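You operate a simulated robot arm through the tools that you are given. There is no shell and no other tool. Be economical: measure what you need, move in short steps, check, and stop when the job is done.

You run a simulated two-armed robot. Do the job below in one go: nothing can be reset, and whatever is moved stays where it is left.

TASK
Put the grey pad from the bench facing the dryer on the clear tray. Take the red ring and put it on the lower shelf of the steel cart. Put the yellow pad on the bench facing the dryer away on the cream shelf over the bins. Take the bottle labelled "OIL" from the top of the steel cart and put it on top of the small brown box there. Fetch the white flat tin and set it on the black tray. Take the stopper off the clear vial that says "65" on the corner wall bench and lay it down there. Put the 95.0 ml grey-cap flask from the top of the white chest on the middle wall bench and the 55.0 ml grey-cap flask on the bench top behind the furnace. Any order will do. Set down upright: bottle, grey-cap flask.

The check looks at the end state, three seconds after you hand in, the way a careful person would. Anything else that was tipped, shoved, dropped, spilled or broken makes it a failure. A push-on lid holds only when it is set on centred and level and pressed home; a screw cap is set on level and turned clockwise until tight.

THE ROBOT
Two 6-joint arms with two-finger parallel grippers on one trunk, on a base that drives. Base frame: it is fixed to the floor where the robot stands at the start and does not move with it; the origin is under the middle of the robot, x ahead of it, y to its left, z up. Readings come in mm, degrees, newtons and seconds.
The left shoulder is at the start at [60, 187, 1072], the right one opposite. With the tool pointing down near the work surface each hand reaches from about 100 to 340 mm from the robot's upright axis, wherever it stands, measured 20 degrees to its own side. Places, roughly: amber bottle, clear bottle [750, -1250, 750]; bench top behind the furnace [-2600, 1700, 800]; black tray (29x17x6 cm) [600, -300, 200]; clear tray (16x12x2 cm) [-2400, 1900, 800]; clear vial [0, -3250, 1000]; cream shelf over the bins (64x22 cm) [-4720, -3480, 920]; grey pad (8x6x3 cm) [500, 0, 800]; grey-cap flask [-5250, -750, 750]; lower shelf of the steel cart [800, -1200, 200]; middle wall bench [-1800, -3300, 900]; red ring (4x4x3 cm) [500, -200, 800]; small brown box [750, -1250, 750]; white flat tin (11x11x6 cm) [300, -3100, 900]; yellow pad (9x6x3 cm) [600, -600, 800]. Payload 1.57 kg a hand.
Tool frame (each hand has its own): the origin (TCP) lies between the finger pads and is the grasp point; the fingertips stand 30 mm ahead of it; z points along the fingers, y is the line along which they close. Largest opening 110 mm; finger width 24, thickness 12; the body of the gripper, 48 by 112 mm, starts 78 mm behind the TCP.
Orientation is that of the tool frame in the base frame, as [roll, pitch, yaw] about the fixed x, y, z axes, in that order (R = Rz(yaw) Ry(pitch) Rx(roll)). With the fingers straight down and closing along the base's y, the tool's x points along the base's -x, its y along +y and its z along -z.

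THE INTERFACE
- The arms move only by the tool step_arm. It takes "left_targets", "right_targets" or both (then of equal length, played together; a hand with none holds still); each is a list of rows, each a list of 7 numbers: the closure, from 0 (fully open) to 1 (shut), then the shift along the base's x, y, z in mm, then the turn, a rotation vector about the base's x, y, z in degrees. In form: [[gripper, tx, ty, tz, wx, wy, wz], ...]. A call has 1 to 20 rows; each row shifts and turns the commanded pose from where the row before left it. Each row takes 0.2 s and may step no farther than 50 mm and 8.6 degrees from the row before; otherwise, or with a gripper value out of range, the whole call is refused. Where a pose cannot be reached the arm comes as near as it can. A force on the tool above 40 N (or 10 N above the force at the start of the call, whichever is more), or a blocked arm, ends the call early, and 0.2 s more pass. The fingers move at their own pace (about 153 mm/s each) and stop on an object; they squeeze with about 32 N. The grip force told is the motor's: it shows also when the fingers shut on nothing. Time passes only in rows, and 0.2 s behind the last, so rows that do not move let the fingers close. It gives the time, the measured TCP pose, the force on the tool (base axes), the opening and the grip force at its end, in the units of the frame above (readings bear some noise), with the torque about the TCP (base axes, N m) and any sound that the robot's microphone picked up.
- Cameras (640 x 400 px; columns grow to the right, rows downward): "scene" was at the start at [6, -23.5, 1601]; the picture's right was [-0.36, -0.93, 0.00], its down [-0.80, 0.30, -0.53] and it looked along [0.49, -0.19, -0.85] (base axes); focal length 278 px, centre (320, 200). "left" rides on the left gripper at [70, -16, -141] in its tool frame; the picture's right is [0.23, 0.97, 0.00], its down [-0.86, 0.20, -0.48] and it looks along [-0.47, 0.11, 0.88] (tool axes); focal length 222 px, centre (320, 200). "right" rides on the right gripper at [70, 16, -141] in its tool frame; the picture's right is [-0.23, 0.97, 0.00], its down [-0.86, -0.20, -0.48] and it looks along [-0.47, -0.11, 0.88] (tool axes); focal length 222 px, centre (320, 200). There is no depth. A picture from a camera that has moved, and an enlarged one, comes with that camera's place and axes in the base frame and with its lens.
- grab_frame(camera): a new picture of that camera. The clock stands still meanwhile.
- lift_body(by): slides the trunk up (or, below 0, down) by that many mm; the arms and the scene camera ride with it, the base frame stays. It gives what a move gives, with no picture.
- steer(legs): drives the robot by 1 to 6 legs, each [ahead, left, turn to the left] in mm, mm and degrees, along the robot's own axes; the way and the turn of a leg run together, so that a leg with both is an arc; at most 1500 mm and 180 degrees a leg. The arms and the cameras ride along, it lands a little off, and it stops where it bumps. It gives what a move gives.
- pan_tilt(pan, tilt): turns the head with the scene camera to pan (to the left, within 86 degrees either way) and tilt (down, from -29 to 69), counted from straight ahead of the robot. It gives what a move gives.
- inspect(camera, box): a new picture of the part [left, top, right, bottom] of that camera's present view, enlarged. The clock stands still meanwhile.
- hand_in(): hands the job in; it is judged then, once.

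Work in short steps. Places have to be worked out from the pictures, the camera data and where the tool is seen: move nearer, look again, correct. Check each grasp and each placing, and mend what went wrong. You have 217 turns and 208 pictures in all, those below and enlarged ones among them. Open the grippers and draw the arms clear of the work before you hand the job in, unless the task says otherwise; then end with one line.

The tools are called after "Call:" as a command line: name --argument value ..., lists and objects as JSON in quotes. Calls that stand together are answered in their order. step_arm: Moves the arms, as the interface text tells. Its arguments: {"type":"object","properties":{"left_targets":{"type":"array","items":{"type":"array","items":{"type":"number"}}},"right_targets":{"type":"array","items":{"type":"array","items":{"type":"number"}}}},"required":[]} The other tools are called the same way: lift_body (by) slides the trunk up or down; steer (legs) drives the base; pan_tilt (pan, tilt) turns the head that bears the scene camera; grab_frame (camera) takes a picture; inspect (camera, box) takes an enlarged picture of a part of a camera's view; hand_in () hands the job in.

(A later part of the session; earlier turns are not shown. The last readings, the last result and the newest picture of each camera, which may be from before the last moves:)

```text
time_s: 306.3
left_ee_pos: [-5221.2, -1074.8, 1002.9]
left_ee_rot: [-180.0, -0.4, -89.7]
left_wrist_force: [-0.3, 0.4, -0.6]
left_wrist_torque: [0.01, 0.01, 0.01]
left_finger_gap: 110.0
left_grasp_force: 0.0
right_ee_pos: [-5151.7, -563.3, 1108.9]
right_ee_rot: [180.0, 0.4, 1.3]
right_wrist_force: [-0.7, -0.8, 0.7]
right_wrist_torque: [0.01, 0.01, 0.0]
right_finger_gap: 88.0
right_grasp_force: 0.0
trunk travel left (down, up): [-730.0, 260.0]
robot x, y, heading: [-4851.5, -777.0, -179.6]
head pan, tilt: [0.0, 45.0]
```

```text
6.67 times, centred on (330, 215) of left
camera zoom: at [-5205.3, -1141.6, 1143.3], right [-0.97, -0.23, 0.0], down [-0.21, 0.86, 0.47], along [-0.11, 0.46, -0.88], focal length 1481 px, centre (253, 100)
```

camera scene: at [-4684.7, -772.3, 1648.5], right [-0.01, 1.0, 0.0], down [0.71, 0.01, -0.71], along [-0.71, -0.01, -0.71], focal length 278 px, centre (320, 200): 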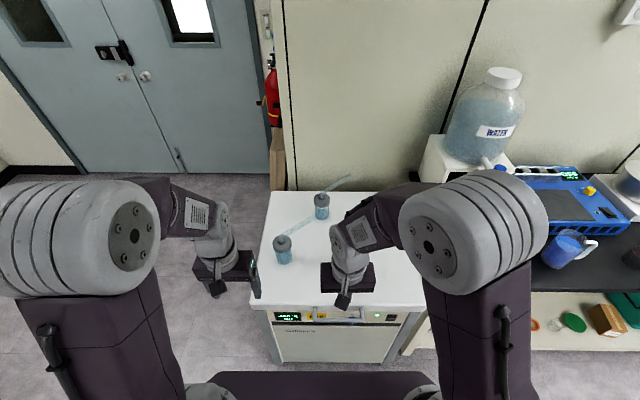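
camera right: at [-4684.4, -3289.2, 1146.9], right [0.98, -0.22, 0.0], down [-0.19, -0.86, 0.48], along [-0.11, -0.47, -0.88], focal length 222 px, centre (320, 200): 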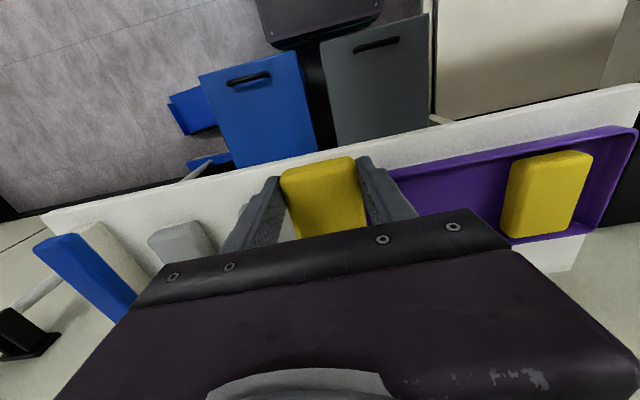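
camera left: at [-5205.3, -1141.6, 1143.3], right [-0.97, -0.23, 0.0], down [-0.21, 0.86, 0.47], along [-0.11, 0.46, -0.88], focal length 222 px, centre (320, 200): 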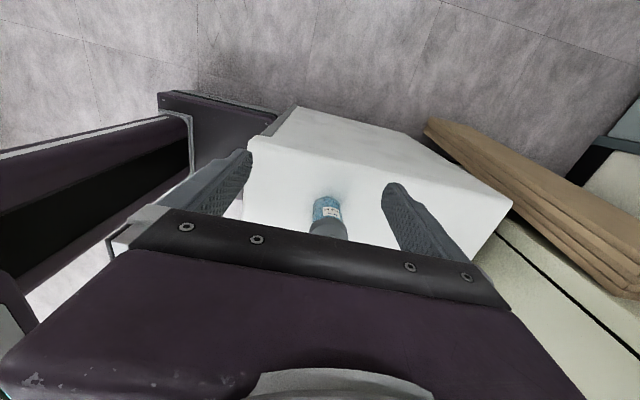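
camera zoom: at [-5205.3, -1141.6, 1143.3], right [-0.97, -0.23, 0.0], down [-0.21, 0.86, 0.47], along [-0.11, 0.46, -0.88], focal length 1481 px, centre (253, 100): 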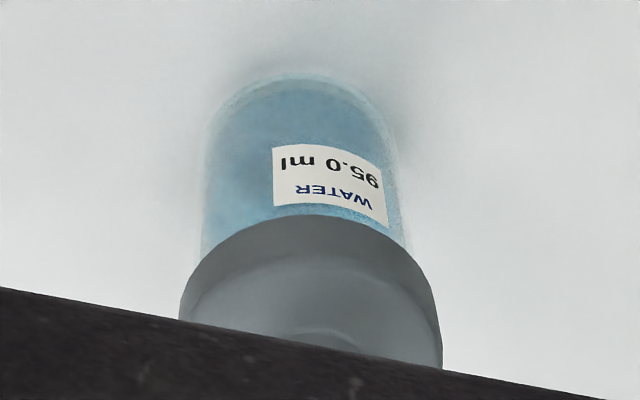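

A is the 95.0 ml flask. The caps are wider than the bodies, so I'll grip each body below the cap with the tools tilted 60° forward. First I turn the left tool back, back the robot off and lower the trunk.

Call:
step_arm --left_targets '[[0, 4, 14, 0, 0, 0, 8.2], [0, 4, 14, 0, 0, 0, 8.2], [0, 4, 14, 0, 0, 0, 8.2], [0, 4, 14, 0, 0, 0, 8.2], [0, 4, 14, 0, 0, 0, 8.2], [0, 4, 14, 0, 0, 0, 8.2], [0, 4, 14, 0, 0, 0, 8.2], [0, 4, 14, 0, 0, 0, 8.2], [0, 4, 14, 0, 0, 0, 8.2], [0, 4, 14, 0, 0, 0, 8.2], [0, 4, 14, 0, 0, 0, 8]]' --right_targets '[[0, 0, -8, -8, 0, 0, 0], [0, 0, -8, -8, 0, 0, 0], [0, 0, -8, -8, 0, 0, 0], [0, 0, -8, -8, 0, 0, 0], [0, 0, -8, -8, 0, 0, 0], [0, 0, -8, -8, 0, 0, 0], [0, 0, -8, -8, 0, 0, 0], [0, 0, -8, -8, 0, 0, 0], [0, 0, -8, -8, 0, 0, 0], [0, 0, -8, -8, 0, 0, 0], [0, 0, -8, -8, 0, 0, 0]]'

Call:
steer --legs '[[-190, 0, -0.5]]'

Call:
lift_body --by -130

Call:
step_arm --left_targets '[[0, 0, 0, 0, 0, 7.5, 0], [0, 0, 0, 0, 0, 7.5, 0], [0, 0, 0, 0, 0, 7.5, 0], [0, 0, 0, 0, 0, 7.5, 0], [0, 0, 0, 0, 0, 7.5, 0], [0, 0, 0, 0, 0, 7.5, 0], [0, 0, 0, 0, 0, 7.5, 0], [0, 0, 0, 0, 0, 7.5, 0]]' --right_targets '[[0, -5, 0, 0, 0, 7.5, 0], [0, -5, 0, 0, 0, 7.5, 0], [0, -5, 0, 0, 0, 7.5, 0], [0, -5, 0, 0, 0, 7.5, 0], [0, -5, 0, 0, 0, 7.5, 0], [0, -5, 0, 0, 0, 7.5, 0], [0, -5, 0, 0, 0, 7.5, 0], [0, -5, 0, 0, 0, 7.5, 0]]'

Call:
grab_frame --camera "scene"

```text
time_s: 308.7
left_ee_pos: [-5178.8, -919.6, 1002.9]
left_ee_rot: [180.0, -0.2, 0.7]
left_wrist_force: [-1.0, -0.6, 0.9]
left_wrist_torque: [0.01, 0.04, 0.0]
left_finger_gap: 109.9
left_grasp_force: 0.1
right_ee_pos: [-5151.4, -651.5, 1020.5]
right_ee_rot: [180.0, 0.5, 1.3]
right_wrist_force: [0.4, 0.0, -0.4]
right_wrist_torque: [0.01, 0.01, 0.03]
right_finger_gap: 109.9
right_grasp_force: 0.0
trunk travel left (down, up): [-730.0, 260.0]
robot x, y, heading: [-4851.4, -777.7, -179.6]
head pan, tilt: [0.0, 45.0]
```

```text
time_s: 310.2
left_ee_pos: [-4992.5, -914.9, 1002.7]
left_ee_rot: [-180.0, -0.4, 0.0]
left_wrist_force: [-0.2, 0.0, -0.9]
left_wrist_torque: [0.0, -0.01, 0.01]
left_finger_gap: 109.9
left_grasp_force: 0.0
right_ee_pos: [-4962.0, -646.8, 1019.6]
right_ee_rot: [-180.0, 0.5, 0.7]
right_wrist_force: [-0.2, -0.7, 0.7]
right_wrist_torque: [-0.01, 0.01, -0.01]
right_finger_gap: 110.0
right_grasp_force: 0.1
trunk travel left (down, up): [-730.0, 260.0]
robot x, y, heading: [-4659.5, -776.2, -180.0]
head pan, tilt: [0.0, 45.0]
```

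```text
time_s: 311.8
left_ee_pos: [-4990.6, -914.7, 872.9]
left_ee_rot: [-180.0, -0.3, -0.1]
left_wrist_force: [-0.1, 0.6, 0.2]
left_wrist_torque: [0.03, 0.01, -0.01]
left_finger_gap: 109.9
left_grasp_force: 0.1
right_ee_pos: [-4960.3, -646.8, 890.0]
right_ee_rot: [179.9, 0.4, 0.6]
right_wrist_force: [0.2, 0.7, -0.4]
right_wrist_torque: [-0.01, -0.01, 0.0]
right_finger_gap: 110.1
right_grasp_force: 0.1
trunk travel left (down, up): [-600.0, 390.0]
robot x, y, heading: [-4658.0, -777.2, -179.8]
head pan, tilt: [0.0, 45.0]
```

```text
time_s: 313.6
left_ee_pos: [-5088.2, -900.1, 874.1]
left_ee_rot: [175.9, 41.6, -0.2]
left_wrist_force: [0.2, -0.4, 0.2]
left_wrist_torque: [-0.05, -0.02, 0.0]
left_finger_gap: 110.3
left_grasp_force: 0.0
left hand out of reach, approached as far as the arm can: row 2, 3, 4, 5, 6, 7, 8
right_ee_pos: [-5107.1, -689.6, 920.4]
right_ee_rot: [-176.8, 52.6, 1.6]
right_wrist_force: [0.6, 0.6, 0.2]
right_wrist_torque: [0.0, 0.01, -0.02]
right_finger_gap: 109.7
right_grasp_force: 0.0
right hand out of reach, approached as far as the arm can: row 2, 3, 4, 5, 6, 7, 8
trunk travel left (down, up): [-600.0, 390.0]
robot x, y, heading: [-4659.2, -774.0, -179.7]
head pan, tilt: [0.0, 45.0]
```

```text
67 pictures are left
camera scene: at [-4681.0, -773.7, 1518.5], right [0.0, 1.0, 0.0], down [0.71, 0.0, -0.71], along [-0.71, 0.0, -0.71], focal length 278 px, centre (320, 200)
```

scene: 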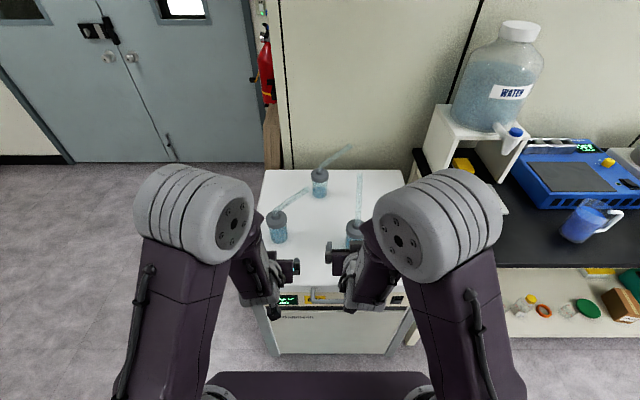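

The arms want more extension for that tilt; the flasks are farther ahead, so I advance both hands to pre-grasp points in front of the flasks, still above them slightly.

Call:
step_arm --left_targets '[[0, -40, 1, -5, 0, 0, 0], [0, -40, 1, -5, 0, 0, 0], [0, -40, 1, -5, 0, 0, 0], [0, -40, 1, -5, 0, 0, 0], [0, -30, 1, -5, 0, 0, 0], [0, 0, 0, 0, 0, 0, 0]]' --right_targets '[[0, -28, -2, -8, 0, 0, 0], [0, -28, -2, -8, 0, 0, 0], [0, -28, -2, -8, 0, 0, 0], [0, -28, -2, -8, 0, 0, 0], [0, -18, -2, -8, 0, 0, 0], [0, 0, 0, 0, 0, 0, 0]]'

Call:
grab_frame --camera "left"

Call:
grab_frame --camera "right"

```text
time_s: 315.0
left_ee_pos: [-5277.4, -895.5, 850.4]
left_ee_rot: [176.4, 41.7, 0.1]
left_wrist_force: [-0.3, 0.0, -0.1]
left_wrist_torque: [0.03, 0.0, -0.03]
left_finger_gap: 110.1
left_grasp_force: 0.1
right_ee_pos: [-5235.3, -697.8, 879.4]
right_ee_rot: [-177.3, 52.7, 1.3]
right_wrist_force: [0.1, -0.8, 1.1]
right_wrist_torque: [0.0, -0.03, -0.03]
right_finger_gap: 109.8
right_grasp_force: 0.1
trunk travel left (down, up): [-600.0, 390.0]
robot x, y, heading: [-4660.3, -772.7, -179.7]
head pan, tilt: [0.0, 45.0]
```

```text
66 pictures are left
camera left: at [-5131.7, -869.2, 907.1], right [0.21, -0.97, -0.11], down [-0.31, -0.17, 0.94], along [-0.93, -0.16, -0.34], focal length 222 px, centre (320, 200)
```

left: 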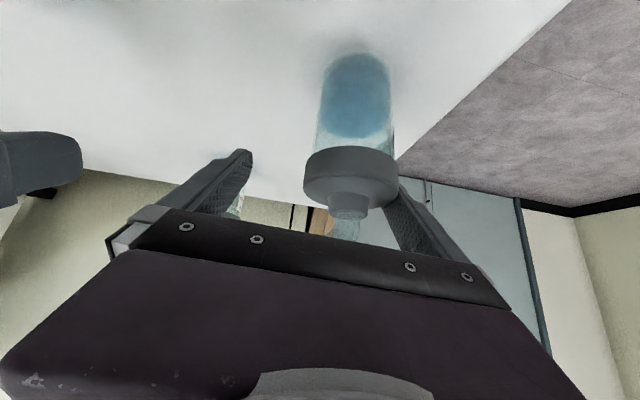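

```text
65 pictures are left
camera right: at [-5081.8, -718.9, 910.5], right [-0.15, -0.98, 0.15], down [-0.13, 0.17, 0.98], along [-0.98, 0.13, -0.16], focal length 222 px, centre (320, 200)
```

right: 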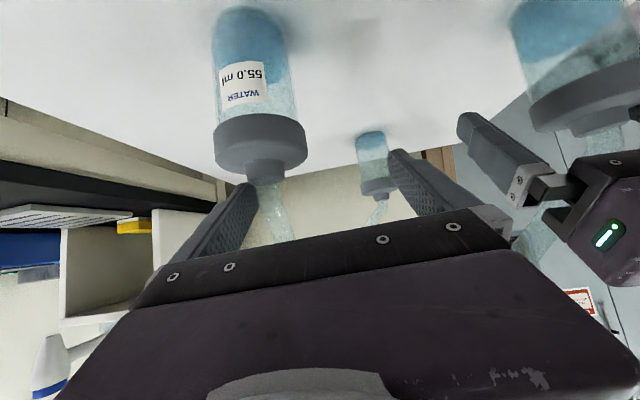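

The commanded poses restart from the measured ones, so the left hand now straddles flask A's cap (no contact). I retract both hands and correct the tilt/roll there.

Call:
step_arm --left_targets '[[0, 40, 0, 5, 0, 0, 0], [0, 40, -6, 0, 1.3, 6, -1.2], [0, 5, -6, 0, 1.4, 6, -1.2], [0, 0, 0, 0, 0, 6.3, 0], [0, 0, 0, 0, 0, 0, 0]]' --right_targets '[[0, 40, 0, 0, 0, 0, 0], [0, 40, 10, 0, -0.8, 3.5, 0.4], [0, 0, 10, 0, -0.8, 3.8, 0.4], [0, 0, 9, 0, 0, 0, 0], [0, 0, 0, 0, 0, 0, 0]]'

Call:
grab_frame --camera "left"

Call:
grab_frame --camera "right"

```text
time_s: 316.2
left_ee_pos: [-5226.8, -912.0, 883.3]
left_ee_rot: [173.3, 58.6, -5.3]
left_wrist_force: [-0.9, -0.2, -0.3]
left_wrist_torque: [-0.01, -0.01, 0.03]
left_finger_gap: 109.9
left_grasp_force: 0.1
left hand out of reach, approached as far as the arm can: row 3, 4
right_ee_pos: [-5189.8, -700.7, 925.3]
right_ee_rot: [-179.1, 59.8, 0.3]
right_wrist_force: [0.5, -0.2, -0.2]
right_wrist_torque: [-0.01, 0.01, -0.02]
right_finger_gap: 110.0
right_grasp_force: 0.0
right hand out of reach, approached as far as the arm can: row 2, 3, 4
trunk travel left (down, up): [-600.0, 390.0]
robot x, y, heading: [-4661.3, -775.3, -180.1]
head pan, tilt: [0.0, 45.0]
```

```text
64 pictures are left
camera left: at [-5071.0, -891.5, 894.1], right [0.13, -0.98, -0.13], down [-0.03, -0.14, 0.99], along [-0.99, -0.12, -0.05], focal length 222 px, centre (320, 200)
```

left: 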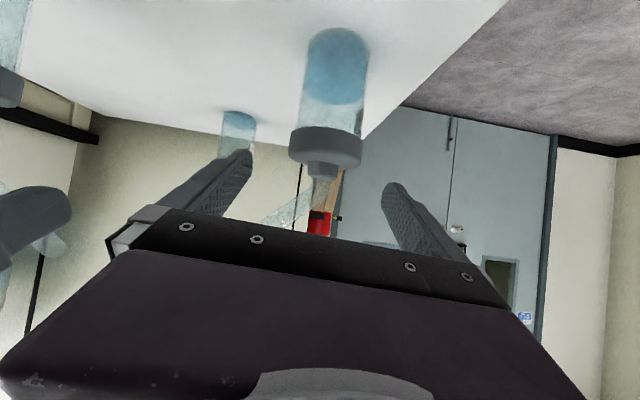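

```text
63 pictures are left
camera right: at [-5033.1, -719.3, 935.6], right [-0.12, -0.97, 0.19], down [-0.01, 0.19, 0.98], along [-0.99, 0.11, -0.04], focal length 222 px, centre (320, 200)
```

right: 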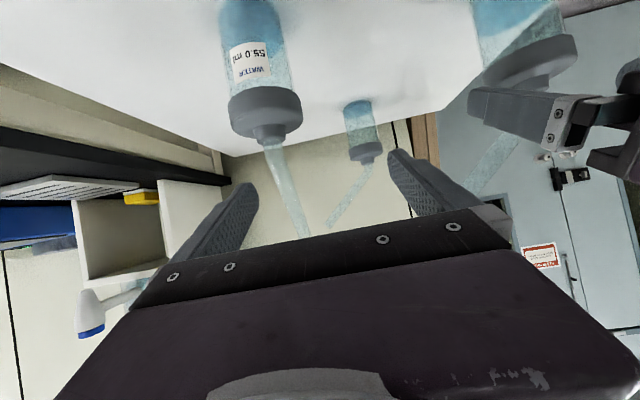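

The tilt needs a lower shoulder and more distance. I back off 100 mm, lower the trunk 100 mm, and correct orientation to the pre-grasp poses.

Call:
steer --legs '[[-100, 0, 0]]'

Call:
lift_body --by -100

Call:
step_arm --left_targets '[[0, -15, 0, 3, 1.8, 0.7, -0.2], [0, -15, 1, 3, 1.7, 0.7, -0.2], [0, -15, 1, 0, 0, 0, 0], [0, 0, 0, 0, 0, 0, 0]]' --right_targets '[[0, -10, 12, -12, -0.45, 0.2, 0.5], [0, -10, 10, -12, 0, 0, 0], [0, -10, 10, -10, 0, 0, 0], [0, 0, 0, 0, 0, 0, 0]]'

Call:
grab_frame --camera "left"

Call:
grab_frame --camera "right"

```text
time_s: 317.4
left_ee_pos: [-5127.9, -911.3, 881.9]
left_ee_rot: [173.2, 58.6, -5.3]
left_wrist_force: [1.1, 0.0, 0.5]
left_wrist_torque: [0.01, 0.0, -0.03]
left_finger_gap: 110.0
left_grasp_force: 0.1
right_ee_pos: [-5089.2, -701.3, 924.1]
right_ee_rot: [-179.4, 59.8, 0.3]
right_wrist_force: [0.8, 0.0, -0.6]
right_wrist_torque: [0.01, 0.01, 0.0]
right_finger_gap: 110.3
right_grasp_force: 0.1
trunk travel left (down, up): [-600.0, 390.0]
robot x, y, heading: [-4557.0, -774.3, -180.0]
head pan, tilt: [0.0, 45.0]
```

```text
time_s: 318.7
left_ee_pos: [-5126.5, -912.5, 782.9]
left_ee_rot: [173.2, 58.6, -5.3]
left_wrist_force: [0.2, -0.2, -0.8]
left_wrist_torque: [-0.03, -0.01, 0.02]
left_finger_gap: 109.9
left_grasp_force: 0.1
right_ee_pos: [-5089.1, -700.4, 823.8]
right_ee_rot: [-179.3, 59.8, 0.3]
right_wrist_force: [0.3, 0.5, 0.4]
right_wrist_torque: [0.01, -0.02, 0.0]
right_finger_gap: 110.1
right_grasp_force: 0.0
trunk travel left (down, up): [-500.0, 490.0]
robot x, y, heading: [-4557.1, -775.4, -179.9]
head pan, tilt: [0.0, 45.0]
```

```text
time_s: 319.7
left_ee_pos: [-5179.2, -897.9, 800.3]
left_ee_rot: [178.7, 60.0, -0.8]
left_wrist_force: [0.6, 0.6, 0.1]
left_wrist_torque: [-0.01, -0.02, 0.02]
left_finger_gap: 110.3
left_grasp_force: 0.1
left hand out of reach, approached as far as the arm can: row 1, 2, 3
right_ee_pos: [-5133.0, -685.4, 807.0]
right_ee_rot: [-179.1, 60.0, 0.7]
right_wrist_force: [-1.1, 0.6, -0.5]
right_wrist_torque: [-0.01, 0.0, 0.0]
right_finger_gap: 109.9
right_grasp_force: 0.0
right hand out of reach, approached as far as the arm can: row 1, 2, 3
trunk travel left (down, up): [-500.0, 490.0]
robot x, y, heading: [-4558.8, -776.5, -180.0]
head pan, tilt: [0.0, 45.0]
```

```text
62 pictures are left
camera left: at [-5021.6, -878.9, 809.2], right [0.12, -0.98, -0.19], down [-0.01, -0.19, 0.98], along [-0.99, -0.12, -0.03], focal length 222 px, centre (320, 200)
```

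left: 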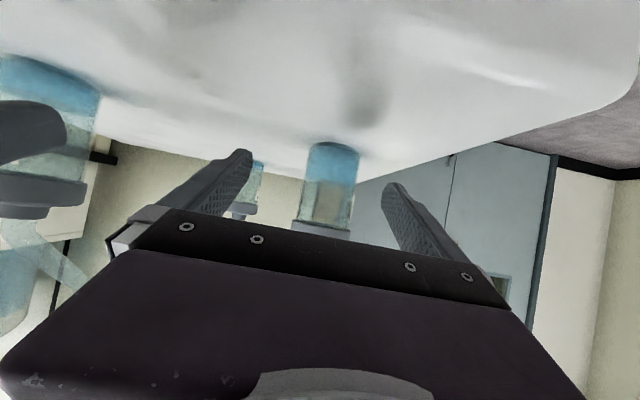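

```text
61 pictures are left
camera right: at [-4976.1, -702.0, 818.5], right [-0.11, -0.98, 0.19], down [-0.02, 0.19, 0.98], along [-0.99, 0.11, -0.04], focal length 222 px, centre (320, 200)
```

right: 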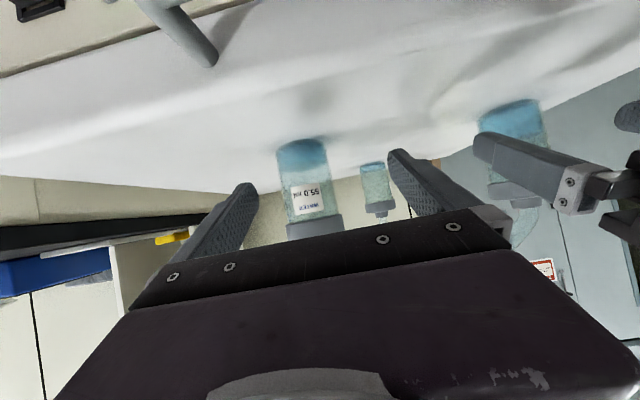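

Both tools are at 60° now. A sits at ≈(-5262,-912), C at ≈(-5212,-664), bodies z 748–826. I align and slide both hands forward around the bodies.

Call:
step_arm --left_targets '[[0, 0, -14, -10, 0, 0, 0], [0, -26, 0, 0, 0, 0, 0], [0, -26, 0, 0, 0, 0, 0], [0, -26, 0, 0, 0, 0, 0], [0, 0, 0, 0, 0, 0, 0]]' --right_targets '[[0, 0, 21, -17, 0, 0, 0], [0, -25, 0, 0, 0, 0, 0], [0, -25, 0, 0, 0, 0, 0], [0, -24, 0, 0, 0, 0, 0], [0, 0, 0, 0, 0, 0, 0]]'

Call:
grab_frame --camera "left"

Call:
grab_frame --camera "right"

```text
time_s: 320.9
left_ee_pos: [-5260.8, -895.7, 793.1]
left_ee_rot: [179.8, 60.1, 0.1]
left_wrist_force: [0.3, 0.6, 0.7]
left_wrist_torque: [0.02, 0.0, -0.02]
left_finger_gap: 110.0
left_grasp_force: 0.1
left hand out of reach, approached as far as the arm can: row 1, 2
right_ee_pos: [-5213.7, -679.5, 803.7]
right_ee_rot: [179.9, 60.0, 0.1]
right_wrist_force: [-0.2, -0.7, -0.5]
right_wrist_torque: [0.0, 0.01, 0.02]
right_finger_gap: 110.0
right_grasp_force: 0.1
right hand out of reach, approached as far as the arm can: row 1
trunk travel left (down, up): [-500.0, 490.0]
robot x, y, heading: [-4562.3, -775.1, -180.0]
head pan, tilt: [0.0, 45.0]
```

```text
60 pictures are left
camera left: at [-5102.2, -877.8, 802.0], right [0.12, -0.97, -0.2], down [-0.01, -0.2, 0.98], along [-0.99, -0.11, -0.03], focal length 222 px, centre (320, 200)
```

left: 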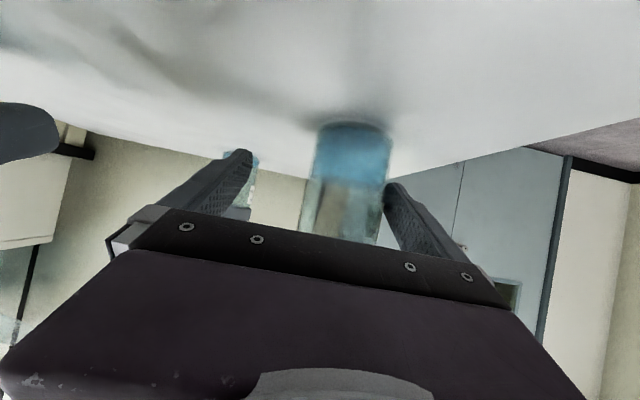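

```text
59 pictures are left
camera right: at [-5056.5, -696.0, 814.4], right [-0.11, -0.97, 0.2], down [-0.01, 0.2, 0.98], along [-0.99, 0.1, -0.03], focal length 222 px, centre (320, 200)
```

right: 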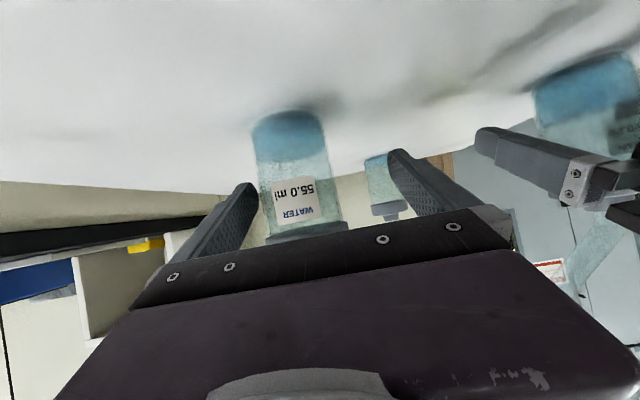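

Bodies are between the fingers but off-center. I shift laterally to center (left −16, right +13, lower 13) and check.

Call:
step_arm --left_targets '[[0, 0, -8, -1, 0, 0, 0], [0, 0, -8, -1, 0, 0, 0], [0, 0, 0, 0, 0, 0, 0]]' --right_targets '[[0, 0, 7, -7, 0, 0, 0], [0, 0, 6, -6, 0, 0, 0], [0, 0, 0, 0, 0, 0, 0]]'

Call:
grab_frame --camera "left"

Call:
grab_frame --camera "right"

```text
time_s: 321.7
left_ee_pos: [-5259.6, -911.4, 791.9]
left_ee_rot: [179.5, 60.0, 0.1]
left_wrist_force: [-0.2, 0.2, -0.1]
left_wrist_torque: [0.0, -0.03, 0.04]
left_finger_gap: 110.2
left_grasp_force: 0.0
right_ee_pos: [-5213.7, -666.3, 790.1]
right_ee_rot: [179.8, 60.0, 0.1]
right_wrist_force: [-0.4, -0.2, -0.3]
right_wrist_torque: [-0.01, 0.01, -0.03]
right_finger_gap: 109.9
right_grasp_force: 0.1
trunk travel left (down, up): [-500.0, 490.0]
robot x, y, heading: [-4560.8, -778.5, -179.8]
head pan, tilt: [0.0, 45.0]
```

```text
58 pictures are left
camera left: at [-5102.5, -892.1, 800.2], right [0.12, -0.97, -0.19], down [-0.01, -0.2, 0.98], along [-0.99, -0.12, -0.03], focal length 222 px, centre (320, 200)
```

left: 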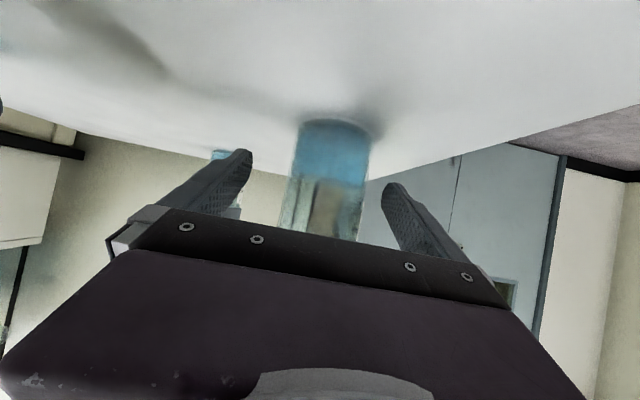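

```text
57 pictures are left
camera right: at [-5056.5, -683.1, 801.1], right [-0.11, -0.97, 0.2], down [-0.01, 0.2, 0.98], along [-0.99, 0.11, -0.04], focal length 222 px, centre (320, 200)
```

right: 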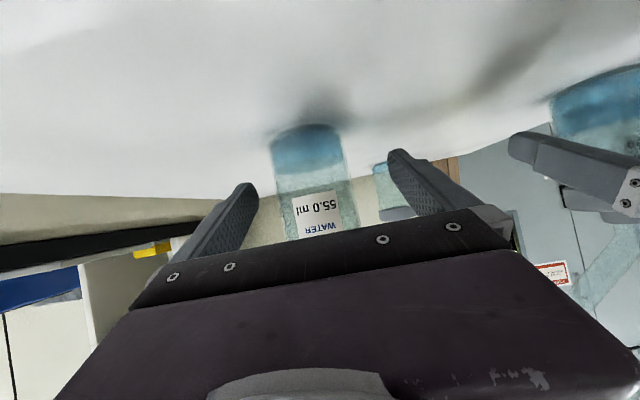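

Centered. I close both hands and then lift both flasks slowly.

Call:
step_arm --left_targets '[[0.3, 0, 0, 0, 0, 0, 0], [0.5, 0, 0, 0, 0, 0, 0], [0.7, 0, 0, 0, 0, 0, 0], [0.7, 0, 0, 0, 0, 0, 0], [0.7, 0, 0, 5, 0, 0, 0], [0.7, 0, 0, 15, 0, 0, 0], [0.7, 0, 0, 20, 0, 0, 0]]' --right_targets '[[0.3, 0, 0, 0, 0, 0, 0], [0.5, 0, 0, 0, 0, 0, 0], [0.7, 0, 0, 0, 0, 0, 0], [0.7, 0, 0, 0, 0, 0, 0], [0.7, 0, 0, 5, 0, 0, 0], [0.7, 0, 0, 15, 0, 0, 0], [0.7, 0, 0, 20, 0, 0, 0]]'

Call:
grab_frame --camera "scene"

```text
time_s: 323.3
left_ee_pos: [-5257.5, -912.7, 830.4]
left_ee_rot: [179.9, 60.1, 0.2]
left_wrist_force: [0.0, -0.3, -2.9]
left_wrist_torque: [0.01, -0.05, -0.01]
left_finger_gap: 61.0
left_grasp_force: 31.7
right_ee_pos: [-5212.8, -666.5, 829.0]
right_ee_rot: [179.8, 60.1, 0.0]
right_wrist_force: [1.0, 0.4, -2.3]
right_wrist_torque: [0.0, -0.08, -0.04]
right_finger_gap: 61.2
right_grasp_force: 31.9
trunk travel left (down, up): [-500.0, 490.0]
robot x, y, heading: [-4558.3, -773.5, -179.6]
head pan, tilt: [0.0, 45.0]
```

```text
56 pictures are left
camera scene: at [-4580.5, -773.6, 1418.4], right [0.0, 1.0, 0.0], down [0.71, 0.0, -0.71], along [-0.71, 0.0, -0.71], focal length 278 px, centre (320, 200)
```

scene: 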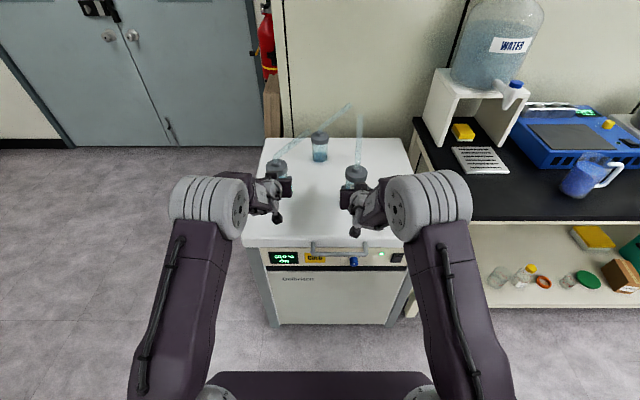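

Both flasks are held (61 mm). I raise the trunk, back away and drive toward the middle wall bench, looking on the way.

Call:
lift_body --by 180

Call:
steer --legs '[[-450, 0, 0], [0, 0, 90], [1400, 0, 0]]'

Call:
pan_tilt --pan 60 --tilt 20

Call:
grab_frame --camera "scene"

```text
time_s: 325.3
left_ee_pos: [-5259.4, -912.1, 1009.7]
left_ee_rot: [179.9, 60.0, 0.1]
left_wrist_force: [-0.3, 0.1, -2.7]
left_wrist_torque: [0.01, -0.05, 0.01]
left_finger_gap: 60.9
left_grasp_force: 31.8
right_ee_pos: [-5213.4, -666.1, 1008.7]
right_ee_rot: [179.9, 60.1, 0.1]
right_wrist_force: [-0.4, 0.2, -2.9]
right_wrist_torque: [0.0, -0.06, 0.03]
right_finger_gap: 60.8
right_grasp_force: 31.7
trunk travel left (down, up): [-680.0, 310.0]
robot x, y, heading: [-4562.0, -776.3, -179.8]
head pan, tilt: [0.0, 45.0]
```

```text
time_s: 338.3
left_ee_pos: [-4007.9, -2871.4, 1009.7]
left_ee_rot: [180.0, 60.2, 89.3]
left_wrist_force: [0.4, 0.0, -2.6]
left_wrist_torque: [0.05, -0.01, -0.03]
left_finger_gap: 61.2
left_grasp_force: 32.0
right_ee_pos: [-4254.5, -2821.8, 1009.0]
right_ee_rot: [179.7, 60.1, 89.0]
right_wrist_force: [-0.5, -0.4, -2.5]
right_wrist_torque: [0.06, 0.0, 0.03]
right_finger_gap: 61.1
right_grasp_force: 32.0
trunk travel left (down, up): [-680.0, 310.0]
robot x, y, heading: [-4138.2, -2170.6, -90.8]
head pan, tilt: [0.0, 45.0]
```

```text
time_s: 339.6
left_ee_pos: [-4008.0, -2870.5, 1008.3]
left_ee_rot: [179.9, 60.2, 89.2]
left_wrist_force: [0.4, -0.1, -2.6]
left_wrist_torque: [0.03, -0.03, 0.03]
left_finger_gap: 61.2
left_grasp_force: 31.6
right_ee_pos: [-4253.7, -2822.8, 1008.5]
right_ee_rot: [179.8, 60.1, 89.1]
right_wrist_force: [0.7, 0.1, -3.0]
right_wrist_torque: [0.09, 0.02, 0.01]
right_finger_gap: 60.9
right_grasp_force: 32.4
trunk travel left (down, up): [-680.0, 310.0]
robot x, y, heading: [-4135.1, -2173.0, -90.8]
head pan, tilt: [60.0, 20.0]
```

```text
55 pictures are left
camera scene: at [-4051.7, -2159.2, 1637.1], right [-0.51, -0.86, 0.0], down [-0.29, 0.18, -0.94], along [0.81, -0.48, -0.34], focal length 278 px, centre (320, 200)
```

scene: 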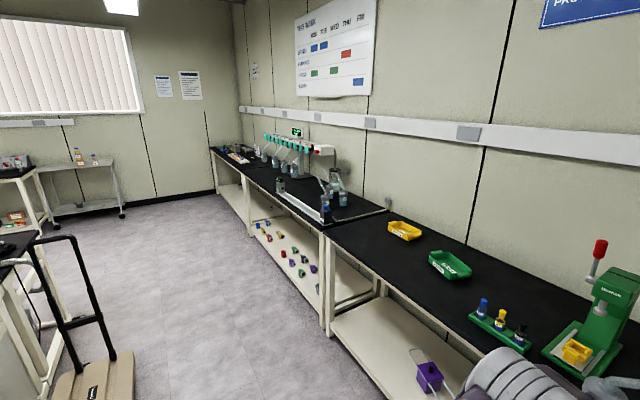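

The middle wall bench spans roughly x −2670…−870. I drive along to its near end and look for free space.

Call:
steer --legs '[[0, 0, 0.8], [0, 1400, 0], [0, 330, 0]]'

Call:
pan_tilt --pan 15 --tilt 35

Call:
grab_frame --camera "scene"

```text
time_s: 348.8
left_ee_pos: [-2249.1, -2860.7, 1009.3]
left_ee_rot: [179.8, 60.1, 90.4]
left_wrist_force: [-0.4, 0.3, -1.5]
left_wrist_torque: [0.03, 0.01, -0.02]
left_finger_gap: 60.9
left_grasp_force: 31.8
right_ee_pos: [-2494.1, -2818.0, 1009.9]
right_ee_rot: [179.8, 60.0, 90.3]
right_wrist_force: [-0.1, 0.0, -2.0]
right_wrist_torque: [0.0, 0.01, -0.02]
right_finger_gap: 60.8
right_grasp_force: 32.3
trunk travel left (down, up): [-680.0, 310.0]
robot x, y, heading: [-2390.8, -2162.6, -89.8]
head pan, tilt: [60.0, 20.0]
```

```text
time_s: 349.9
left_ee_pos: [-2248.0, -2860.8, 1009.2]
left_ee_rot: [-179.9, 60.1, 90.4]
left_wrist_force: [1.1, 0.3, -3.0]
left_wrist_torque: [0.06, 0.01, -0.03]
left_finger_gap: 61.2
left_grasp_force: 32.1
right_ee_pos: [-2493.9, -2818.1, 1009.3]
right_ee_rot: [179.8, 60.0, 90.5]
right_wrist_force: [0.3, 0.5, -2.1]
right_wrist_torque: [0.09, 0.0, 0.0]
right_finger_gap: 61.1
right_grasp_force: 32.0
trunk travel left (down, up): [-680.0, 310.0]
robot x, y, heading: [-2390.9, -2166.3, -89.8]
head pan, tilt: [15.0, 35.0]
```

```text
54 pictures are left
camera scene: at [-2363.9, -2188.6, 1613.3], right [-0.96, -0.27, 0.0], down [-0.15, 0.55, -0.82], along [0.22, -0.79, -0.57], focal length 278 px, centre (320, 200)
```

scene: 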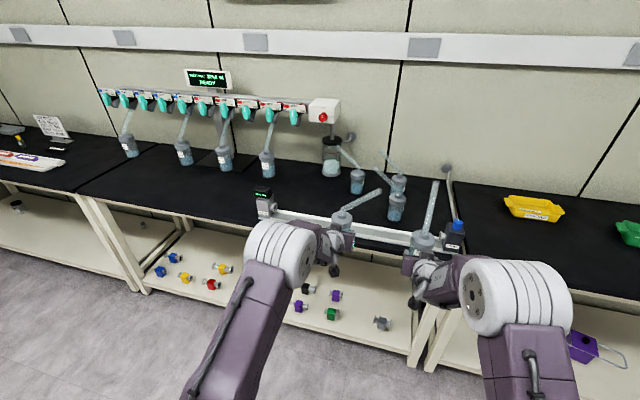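

There is free bench top near (-1450,-3090), left of the rail. I raise the right hand a bit and drive so that the left flask is above that spot.

Call:
step_arm --right_targets '[[0.7, 0, 0, 20, 0, 0, 0], [0.7, 0, 0, 25, 0, 0, 0], [0.7, 0, 0, 25, 0, 0, 0]]'

Call:
steer --legs '[[0, 795, -0.2], [225, 0, 0]]'

Call:
pan_tilt --pan 10 --tilt 40

Call:
grab_frame --camera "scene"

```text
time_s: 350.7
left_ee_pos: [-2247.9, -2861.0, 1010.5]
left_ee_rot: [179.9, 60.1, 90.5]
left_wrist_force: [-0.5, 0.3, -2.5]
left_wrist_torque: [0.01, 0.01, -0.01]
left_finger_gap: 60.9
left_grasp_force: 32.3
right_ee_pos: [-2493.7, -2816.3, 1079.1]
right_ee_rot: [179.7, 59.9, 90.4]
right_wrist_force: [0.2, -0.3, -2.6]
right_wrist_torque: [0.05, 0.01, -0.01]
right_finger_gap: 60.8
right_grasp_force: 31.7
trunk travel left (down, up): [-680.0, 310.0]
robot x, y, heading: [-2388.5, -2167.0, -89.4]
head pan, tilt: [15.0, 35.0]
```

```text
time_s: 356.3
left_ee_pos: [-1454.9, -3082.7, 1010.2]
left_ee_rot: [179.9, 60.1, 90.0]
left_wrist_force: [-0.6, 0.4, -2.5]
left_wrist_torque: [0.05, 0.0, 0.01]
left_finger_gap: 61.0
left_grasp_force: 31.9
right_ee_pos: [-1702.3, -3036.6, 1079.3]
right_ee_rot: [179.8, 60.0, 90.1]
right_wrist_force: [0.4, 0.3, -2.9]
right_wrist_torque: [0.04, 0.0, 0.01]
right_finger_gap: 60.7
right_grasp_force: 32.1
trunk travel left (down, up): [-680.0, 310.0]
robot x, y, heading: [-1593.5, -2383.4, -90.1]
head pan, tilt: [15.0, 35.0]
```

```text
time_s: 356.9
left_ee_pos: [-1456.4, -3083.9, 1009.5]
left_ee_rot: [179.8, 60.1, 90.0]
left_wrist_force: [0.3, 0.6, -2.6]
left_wrist_torque: [0.07, 0.0, -0.02]
left_finger_gap: 61.1
left_grasp_force: 32.1
right_ee_pos: [-1702.5, -3037.6, 1078.3]
right_ee_rot: [179.8, 59.8, 90.0]
right_wrist_force: [0.0, -0.8, -2.1]
right_wrist_torque: [0.05, 0.04, 0.0]
right_finger_gap: 60.9
right_grasp_force: 32.1
trunk travel left (down, up): [-680.0, 310.0]
robot x, y, heading: [-1591.7, -2388.4, -89.8]
head pan, tilt: [10.0, 40.0]
```

```text
53 pictures are left
camera scene: at [-1575.4, -2409.7, 1605.7], right [-0.98, -0.17, 0.0], down [-0.11, 0.63, -0.77], along [0.13, -0.75, -0.64], focal length 278 px, centre (320, 200)
```

scene: 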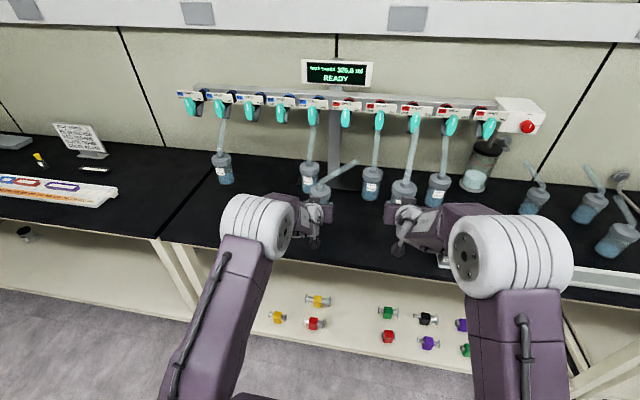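

Target spot is clear (rack flasks stand back at y≈-3380). I lower with the trunk, then finish in small arm steps until contact.

Call:
lift_body --by -90

Call:
step_arm --left_targets '[[0.7, 0, 0, -4, 0, 0, 0], [0.7, 0, 0, -3, 0, 0, 0], [0.7, 0, 0, -3, 0, 0, 0], [0.7, 0, 0, -3, 0, 0, 0], [0.7, 0, 0, -3, 0, 0, 0], [0.7, 0, 0, -3, 0, 0, 0], [0.7, 0, 0, -3, 0, 0, 0], [0.7, 0, 0, -3, 0, 0, 0], [0.7, 0, 0, -3, 0, 0, 0]]'

Call:
grab_frame --camera "left"

```text
time_s: 358.2
left_ee_pos: [-1456.1, -3083.1, 920.5]
left_ee_rot: [180.0, 60.1, 90.0]
left_wrist_force: [0.7, 1.0, -2.2]
left_wrist_torque: [0.04, -0.01, -0.02]
left_finger_gap: 61.2
left_grasp_force: 31.5
right_ee_pos: [-1701.5, -3036.9, 990.3]
right_ee_rot: [179.9, 60.0, 90.1]
right_wrist_force: [1.0, -0.2, -1.5]
right_wrist_torque: [0.07, 0.0, 0.0]
right_finger_gap: 61.0
right_grasp_force: 32.7
trunk travel left (down, up): [-590.0, 400.0]
robot x, y, heading: [-1593.2, -2387.7, -89.8]
head pan, tilt: [10.0, 40.0]
```

```text
time_s: 360.2
left_ee_pos: [-1456.9, -3081.2, 893.5]
left_ee_rot: [179.6, 60.3, 90.1]
left_wrist_force: [-1.3, 1.2, 17.7]
left_wrist_torque: [-0.35, 0.25, 0.04]
left_finger_gap: 60.8
left_grasp_force: 31.8
right_ee_pos: [-1704.5, -3035.2, 991.2]
right_ee_rot: [179.8, 60.2, 89.9]
right_wrist_force: [-0.2, -0.1, -2.1]
right_wrist_torque: [0.05, -0.01, -0.02]
right_finger_gap: 60.6
right_grasp_force: 32.0
trunk travel left (down, up): [-590.0, 400.0]
robot x, y, heading: [-1591.9, -2381.9, -90.1]
head pan, tilt: [10.0, 40.0]
```

```text
52 pictures are left
camera left: at [-1474.4, -2922.9, 903.3], right [0.97, 0.12, -0.19], down [0.2, -0.01, 0.98], along [0.11, -0.99, -0.03], focal length 222 px, centre (320, 200)
```

left: 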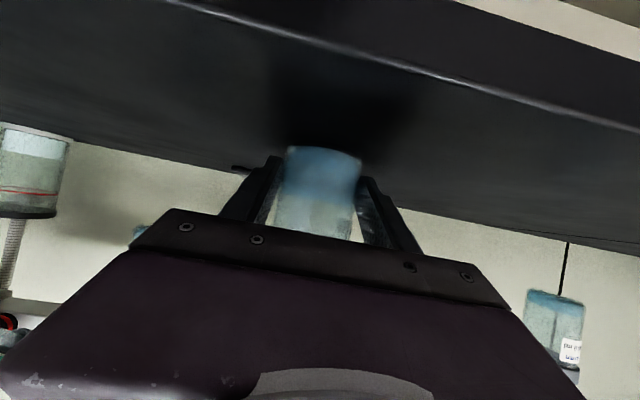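

The flask touches the bench. I unload slightly, open, and pull the left hand straight back.

Call:
step_arm --left_targets '[[0.7, 0, 0, 1.5, 0, 0, 0], [0.4, 0, 0, 0, 0, 0, 0], [0.15, 0, 0, 0, 0, 0, 0], [0, 0, 0, 0, 0, 0, 0]]'

Call:
grab_frame --camera "left"

```text
time_s: 361.2
left_ee_pos: [-1455.7, -3083.8, 892.1]
left_ee_rot: [179.7, 59.9, 89.9]
left_wrist_force: [0.0, 0.7, 0.0]
left_wrist_torque: [0.01, -0.01, -0.01]
left_finger_gap: 109.9
left_grasp_force: 0.1
right_ee_pos: [-1701.9, -3036.8, 987.7]
right_ee_rot: [179.8, 60.0, 90.0]
right_wrist_force: [0.3, -0.4, -2.0]
right_wrist_torque: [0.04, -0.01, 0.0]
right_finger_gap: 60.6
right_grasp_force: 32.4
trunk travel left (down, up): [-590.0, 400.0]
robot x, y, heading: [-1594.8, -2384.9, -89.8]
head pan, tilt: [10.0, 40.0]
```

```text
51 pictures are left
camera left: at [-1473.7, -2924.9, 902.5], right [0.97, 0.12, -0.19], down [0.2, -0.01, 0.98], along [0.11, -0.99, -0.04], focal length 222 px, centre (320, 200)
```

left: 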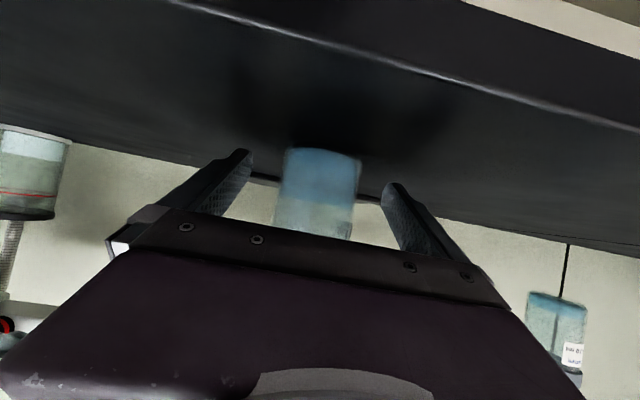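

The 95 ml flask stands upright. I back away and drive the long way round (east then north) toward the furnace bench, keeping the heading.

Call:
steer --legs '[[-310, 0, 0]]'

Call:
inspect --camera "scene" --box '[200, 80, 440, 230]'

Call:
lift_body --by 90

Call:
steer --legs '[[0, 1165, 0], [-1500, 0, 0], [-1500, 0, 0], [-1480, 0, 0], [-280, 0, 0]]'

```text
time_s: 363.3
left_ee_pos: [-1456.6, -2769.4, 894.7]
left_ee_rot: [179.7, 60.1, 90.1]
left_wrist_force: [0.0, -0.6, 0.3]
left_wrist_torque: [-0.02, 0.01, -0.01]
left_finger_gap: 110.1
left_grasp_force: 0.1
right_ee_pos: [-1702.0, -2724.3, 988.9]
right_ee_rot: [179.8, 60.1, 90.0]
right_wrist_force: [1.1, 1.0, -2.5]
right_wrist_torque: [0.04, -0.02, 0.02]
right_finger_gap: 60.9
right_grasp_force: 31.2
trunk travel left (down, up): [-590.0, 400.0]
robot x, y, heading: [-1593.3, -2071.7, -90.0]
head pan, tilt: [10.0, 40.0]
```

```text
2.67 times, centred on (320, 155) of scene
camera zoom: at [-1575.8, -2095.2, 1515.7], right [-0.98, -0.18, 0.0], down [-0.11, 0.63, -0.77], along [0.13, -0.75, -0.64], focal length 742 px, centre (320, 320)
```

zoom: 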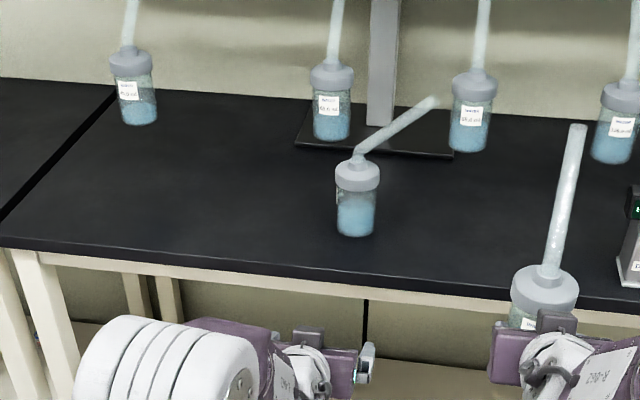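

```text
time_s: 364.6
left_ee_pos: [-1455.3, -2770.1, 984.5]
left_ee_rot: [179.8, 60.0, 90.1]
left_wrist_force: [0.2, -0.4, 0.1]
left_wrist_torque: [0.02, -0.02, -0.01]
left_finger_gap: 110.1
left_grasp_force: 0.0
right_ee_pos: [-1701.4, -2724.4, 1078.4]
right_ee_rot: [179.8, 60.1, 90.1]
right_wrist_force: [-0.3, 0.2, -1.6]
right_wrist_torque: [0.06, 0.0, -0.02]
right_finger_gap: 60.7
right_grasp_force: 32.5
trunk travel left (down, up): [-680.0, 310.0]
robot x, y, heading: [-1592.5, -2072.7, -90.0]
head pan, tilt: [10.0, 40.0]
```

```text
time_s: 383.7
left_ee_pos: [-303.3, 154.5, 985.0]
left_ee_rot: [179.6, 60.2, 89.7]
left_wrist_force: [-0.1, 0.2, 0.0]
left_wrist_torque: [-0.02, 0.0, 0.0]
left_finger_gap: 110.1
left_grasp_force: 0.1
right_ee_pos: [-549.1, 202.9, 1078.3]
right_ee_rot: [179.9, 59.9, 89.7]
right_wrist_force: [0.2, -0.5, -2.1]
right_wrist_torque: [0.07, 0.0, -0.03]
right_finger_gap: 60.4
right_grasp_force: 31.8
trunk travel left (down, up): [-680.0, 310.0]
robot x, y, heading: [-434.0, 852.2, -90.3]
head pan, tilt: [10.0, 40.0]
stopped in leg 3: the robot was blocked; the commanded pose is now the measured one
```

Blocked at (-434,852). I look to the right side where the chair should be.

Call:
pan_tilt --pan -80 --tilt 50

Call:
grab_frame --camera "scene"

```text
time_s: 385.3
left_ee_pos: [-303.5, 152.2, 982.3]
left_ee_rot: [179.6, 60.1, 89.8]
left_wrist_force: [0.0, 0.2, -0.5]
left_wrist_torque: [0.03, -0.01, -0.01]
left_finger_gap: 110.1
left_grasp_force: 0.0
right_ee_pos: [-548.1, 201.0, 1078.3]
right_ee_rot: [179.8, 59.9, 89.7]
right_wrist_force: [1.2, 0.1, -2.5]
right_wrist_torque: [0.07, -0.01, 0.02]
right_finger_gap: 60.8
right_grasp_force: 32.2
trunk travel left (down, up): [-680.0, 310.0]
robot x, y, heading: [-432.4, 851.3, -90.1]
head pan, tilt: [-80.0, 50.0]
```

```text
49 pictures are left
camera scene: at [-509.8, 899.2, 1591.6], right [-0.17, 0.99, 0.0], down [0.75, 0.13, -0.64], along [-0.63, -0.11, -0.77], focal length 278 px, centre (320, 200)
```

scene: 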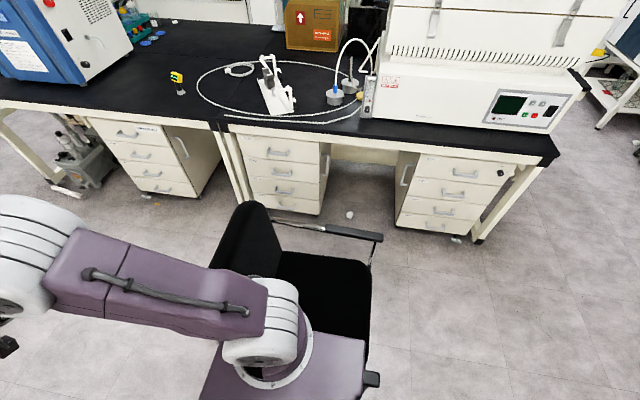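

The chair is against the robot's right side. I shift 170 mm left (east) and continue north, then west along the corridor.

Call:
steer --legs '[[0, 170, 0.2], [-1450, 0, 0], [-430, 0, 0], [0, -1450, 0], [0, -730, 0]]'

Call:
pan_tilt --pan 0 --tilt 40

Call:
grab_frame --camera "scene"

```text
time_s: 406.1
left_ee_pos: [-2278.8, 2028.7, 983.1]
left_ee_rot: [179.7, 60.0, 90.8]
left_wrist_force: [-0.3, -0.5, -0.1]
left_wrist_torque: [-0.01, -0.01, 0.02]
left_finger_gap: 110.0
left_grasp_force: 0.1
right_ee_pos: [-2525.1, 2071.4, 1077.9]
right_ee_rot: [179.8, 59.8, 90.8]
right_wrist_force: [0.8, 1.0, -3.2]
right_wrist_torque: [0.04, -0.03, -0.02]
right_finger_gap: 60.6
right_grasp_force: 32.3
trunk travel left (down, up): [-680.0, 310.0]
robot x, y, heading: [-2424.2, 2726.8, -88.9]
head pan, tilt: [-80.0, 50.0]
```

```text
time_s: 407.6
left_ee_pos: [-2278.7, 2028.8, 982.2]
left_ee_rot: [179.5, 60.0, 90.8]
left_wrist_force: [0.0, 0.3, -0.1]
left_wrist_torque: [-0.01, -0.03, 0.02]
left_finger_gap: 110.2
left_grasp_force: 0.0
right_ee_pos: [-2524.5, 2071.8, 1077.5]
right_ee_rot: [179.9, 59.9, 90.8]
right_wrist_force: [0.0, 0.0, -1.3]
right_wrist_torque: [0.05, 0.02, -0.03]
right_finger_gap: 60.5
right_grasp_force: 31.8
trunk travel left (down, up): [-680.0, 310.0]
robot x, y, heading: [-2426.0, 2725.8, -88.9]
head pan, tilt: [0.0, 40.0]
```

```text
48 pictures are left
camera scene: at [-2422.3, 2700.6, 1605.7], right [-1.0, -0.01, 0.0], down [-0.01, 0.64, -0.77], along [0.01, -0.77, -0.64], focal length 278 px, centre (320, 200)
```

scene: 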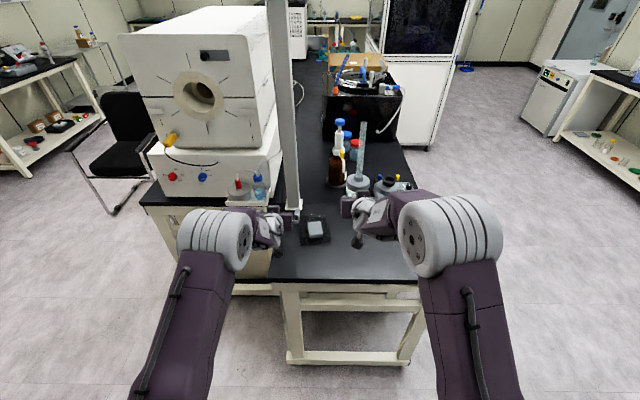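

The 55 ml flask hangs over the free front area. I raise the empty left hand, shift the flask slightly to x≈−2540, and lower the trunk.

Call:
step_arm --left_targets '[[0, 0, 5, 40, 0, 0, 0], [0, 0, 5, 40, 0, 0, 0], [0, 0, 5, 40, 0, 0, 0], [0, 0, 5, 40, 0, 0, 0]]' --right_targets '[[0.7, -5, -3, 0, 0, 0, 0], [0.7, -5, -3, 0, 0, 0, 0], [0.7, -5, 0, 0, 0, 0, 0], [0.7, 0, 0, 0, 0, 0, 0]]'

Call:
lift_body --by -180

Call:
grab_frame --camera "scene"

Call:
grab_frame --camera "right"

```text
time_s: 408.6
left_ee_pos: [-2280.5, 2049.3, 1144.0]
left_ee_rot: [179.7, 60.0, 90.9]
left_wrist_force: [-0.4, -0.5, -0.1]
left_wrist_torque: [0.0, -0.04, 0.0]
left_finger_gap: 109.9
left_grasp_force: 0.0
right_ee_pos: [-2541.8, 2066.5, 1078.4]
right_ee_rot: [179.7, 60.0, 90.8]
right_wrist_force: [0.0, -0.3, -1.8]
right_wrist_torque: [0.04, -0.01, -0.01]
right_finger_gap: 60.5
right_grasp_force: 32.0
trunk travel left (down, up): [-680.0, 310.0]
robot x, y, heading: [-2426.0, 2727.6, -89.0]
head pan, tilt: [0.0, 40.0]
```

```text
time_s: 410.6
left_ee_pos: [-2278.5, 2049.1, 963.4]
left_ee_rot: [179.6, 60.1, 90.9]
left_wrist_force: [-0.4, 0.1, -0.1]
left_wrist_torque: [-0.01, 0.0, 0.01]
left_finger_gap: 110.0
left_grasp_force: 0.1
right_ee_pos: [-2540.1, 2066.4, 897.5]
right_ee_rot: [179.8, 59.9, 90.8]
right_wrist_force: [0.0, 0.5, -2.4]
right_wrist_torque: [0.06, 0.0, 0.02]
right_finger_gap: 60.8
right_grasp_force: 32.0
trunk travel left (down, up): [-500.0, 490.0]
robot x, y, heading: [-2424.5, 2724.2, -89.3]
head pan, tilt: [0.0, 40.0]
```

```text
47 pictures are left
camera scene: at [-2422.3, 2700.9, 1425.8], right [-1.0, -0.01, 0.0], down [-0.01, 0.64, -0.77], along [0.01, -0.77, -0.64], focal length 278 px, centre (320, 200)
```

scene: 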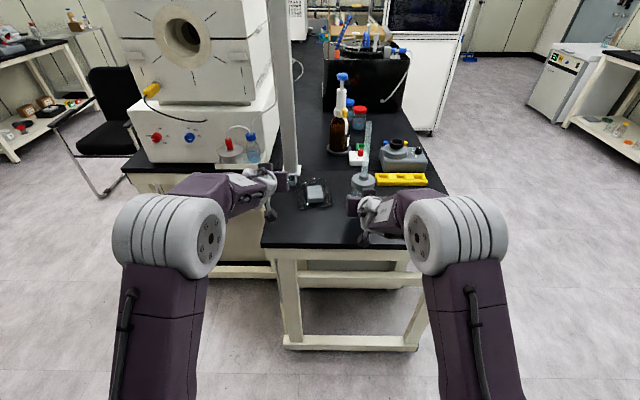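

```text
46 pictures are left
camera right: at [-2527.0, 2222.7, 909.4], right [0.98, -0.1, 0.2], down [-0.2, -0.02, 0.98], along [-0.09, -0.99, -0.04], focal length 222 px, centre (320, 200)
```

right: 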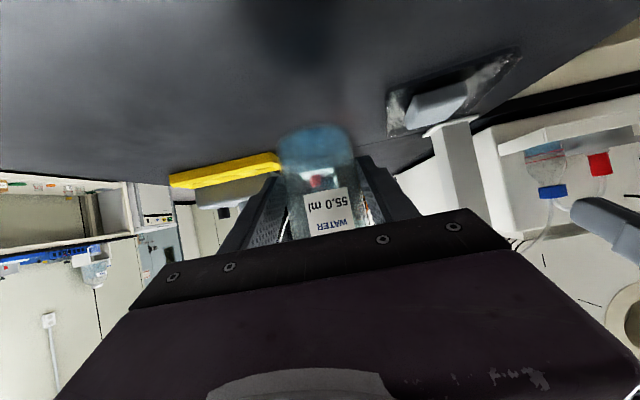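

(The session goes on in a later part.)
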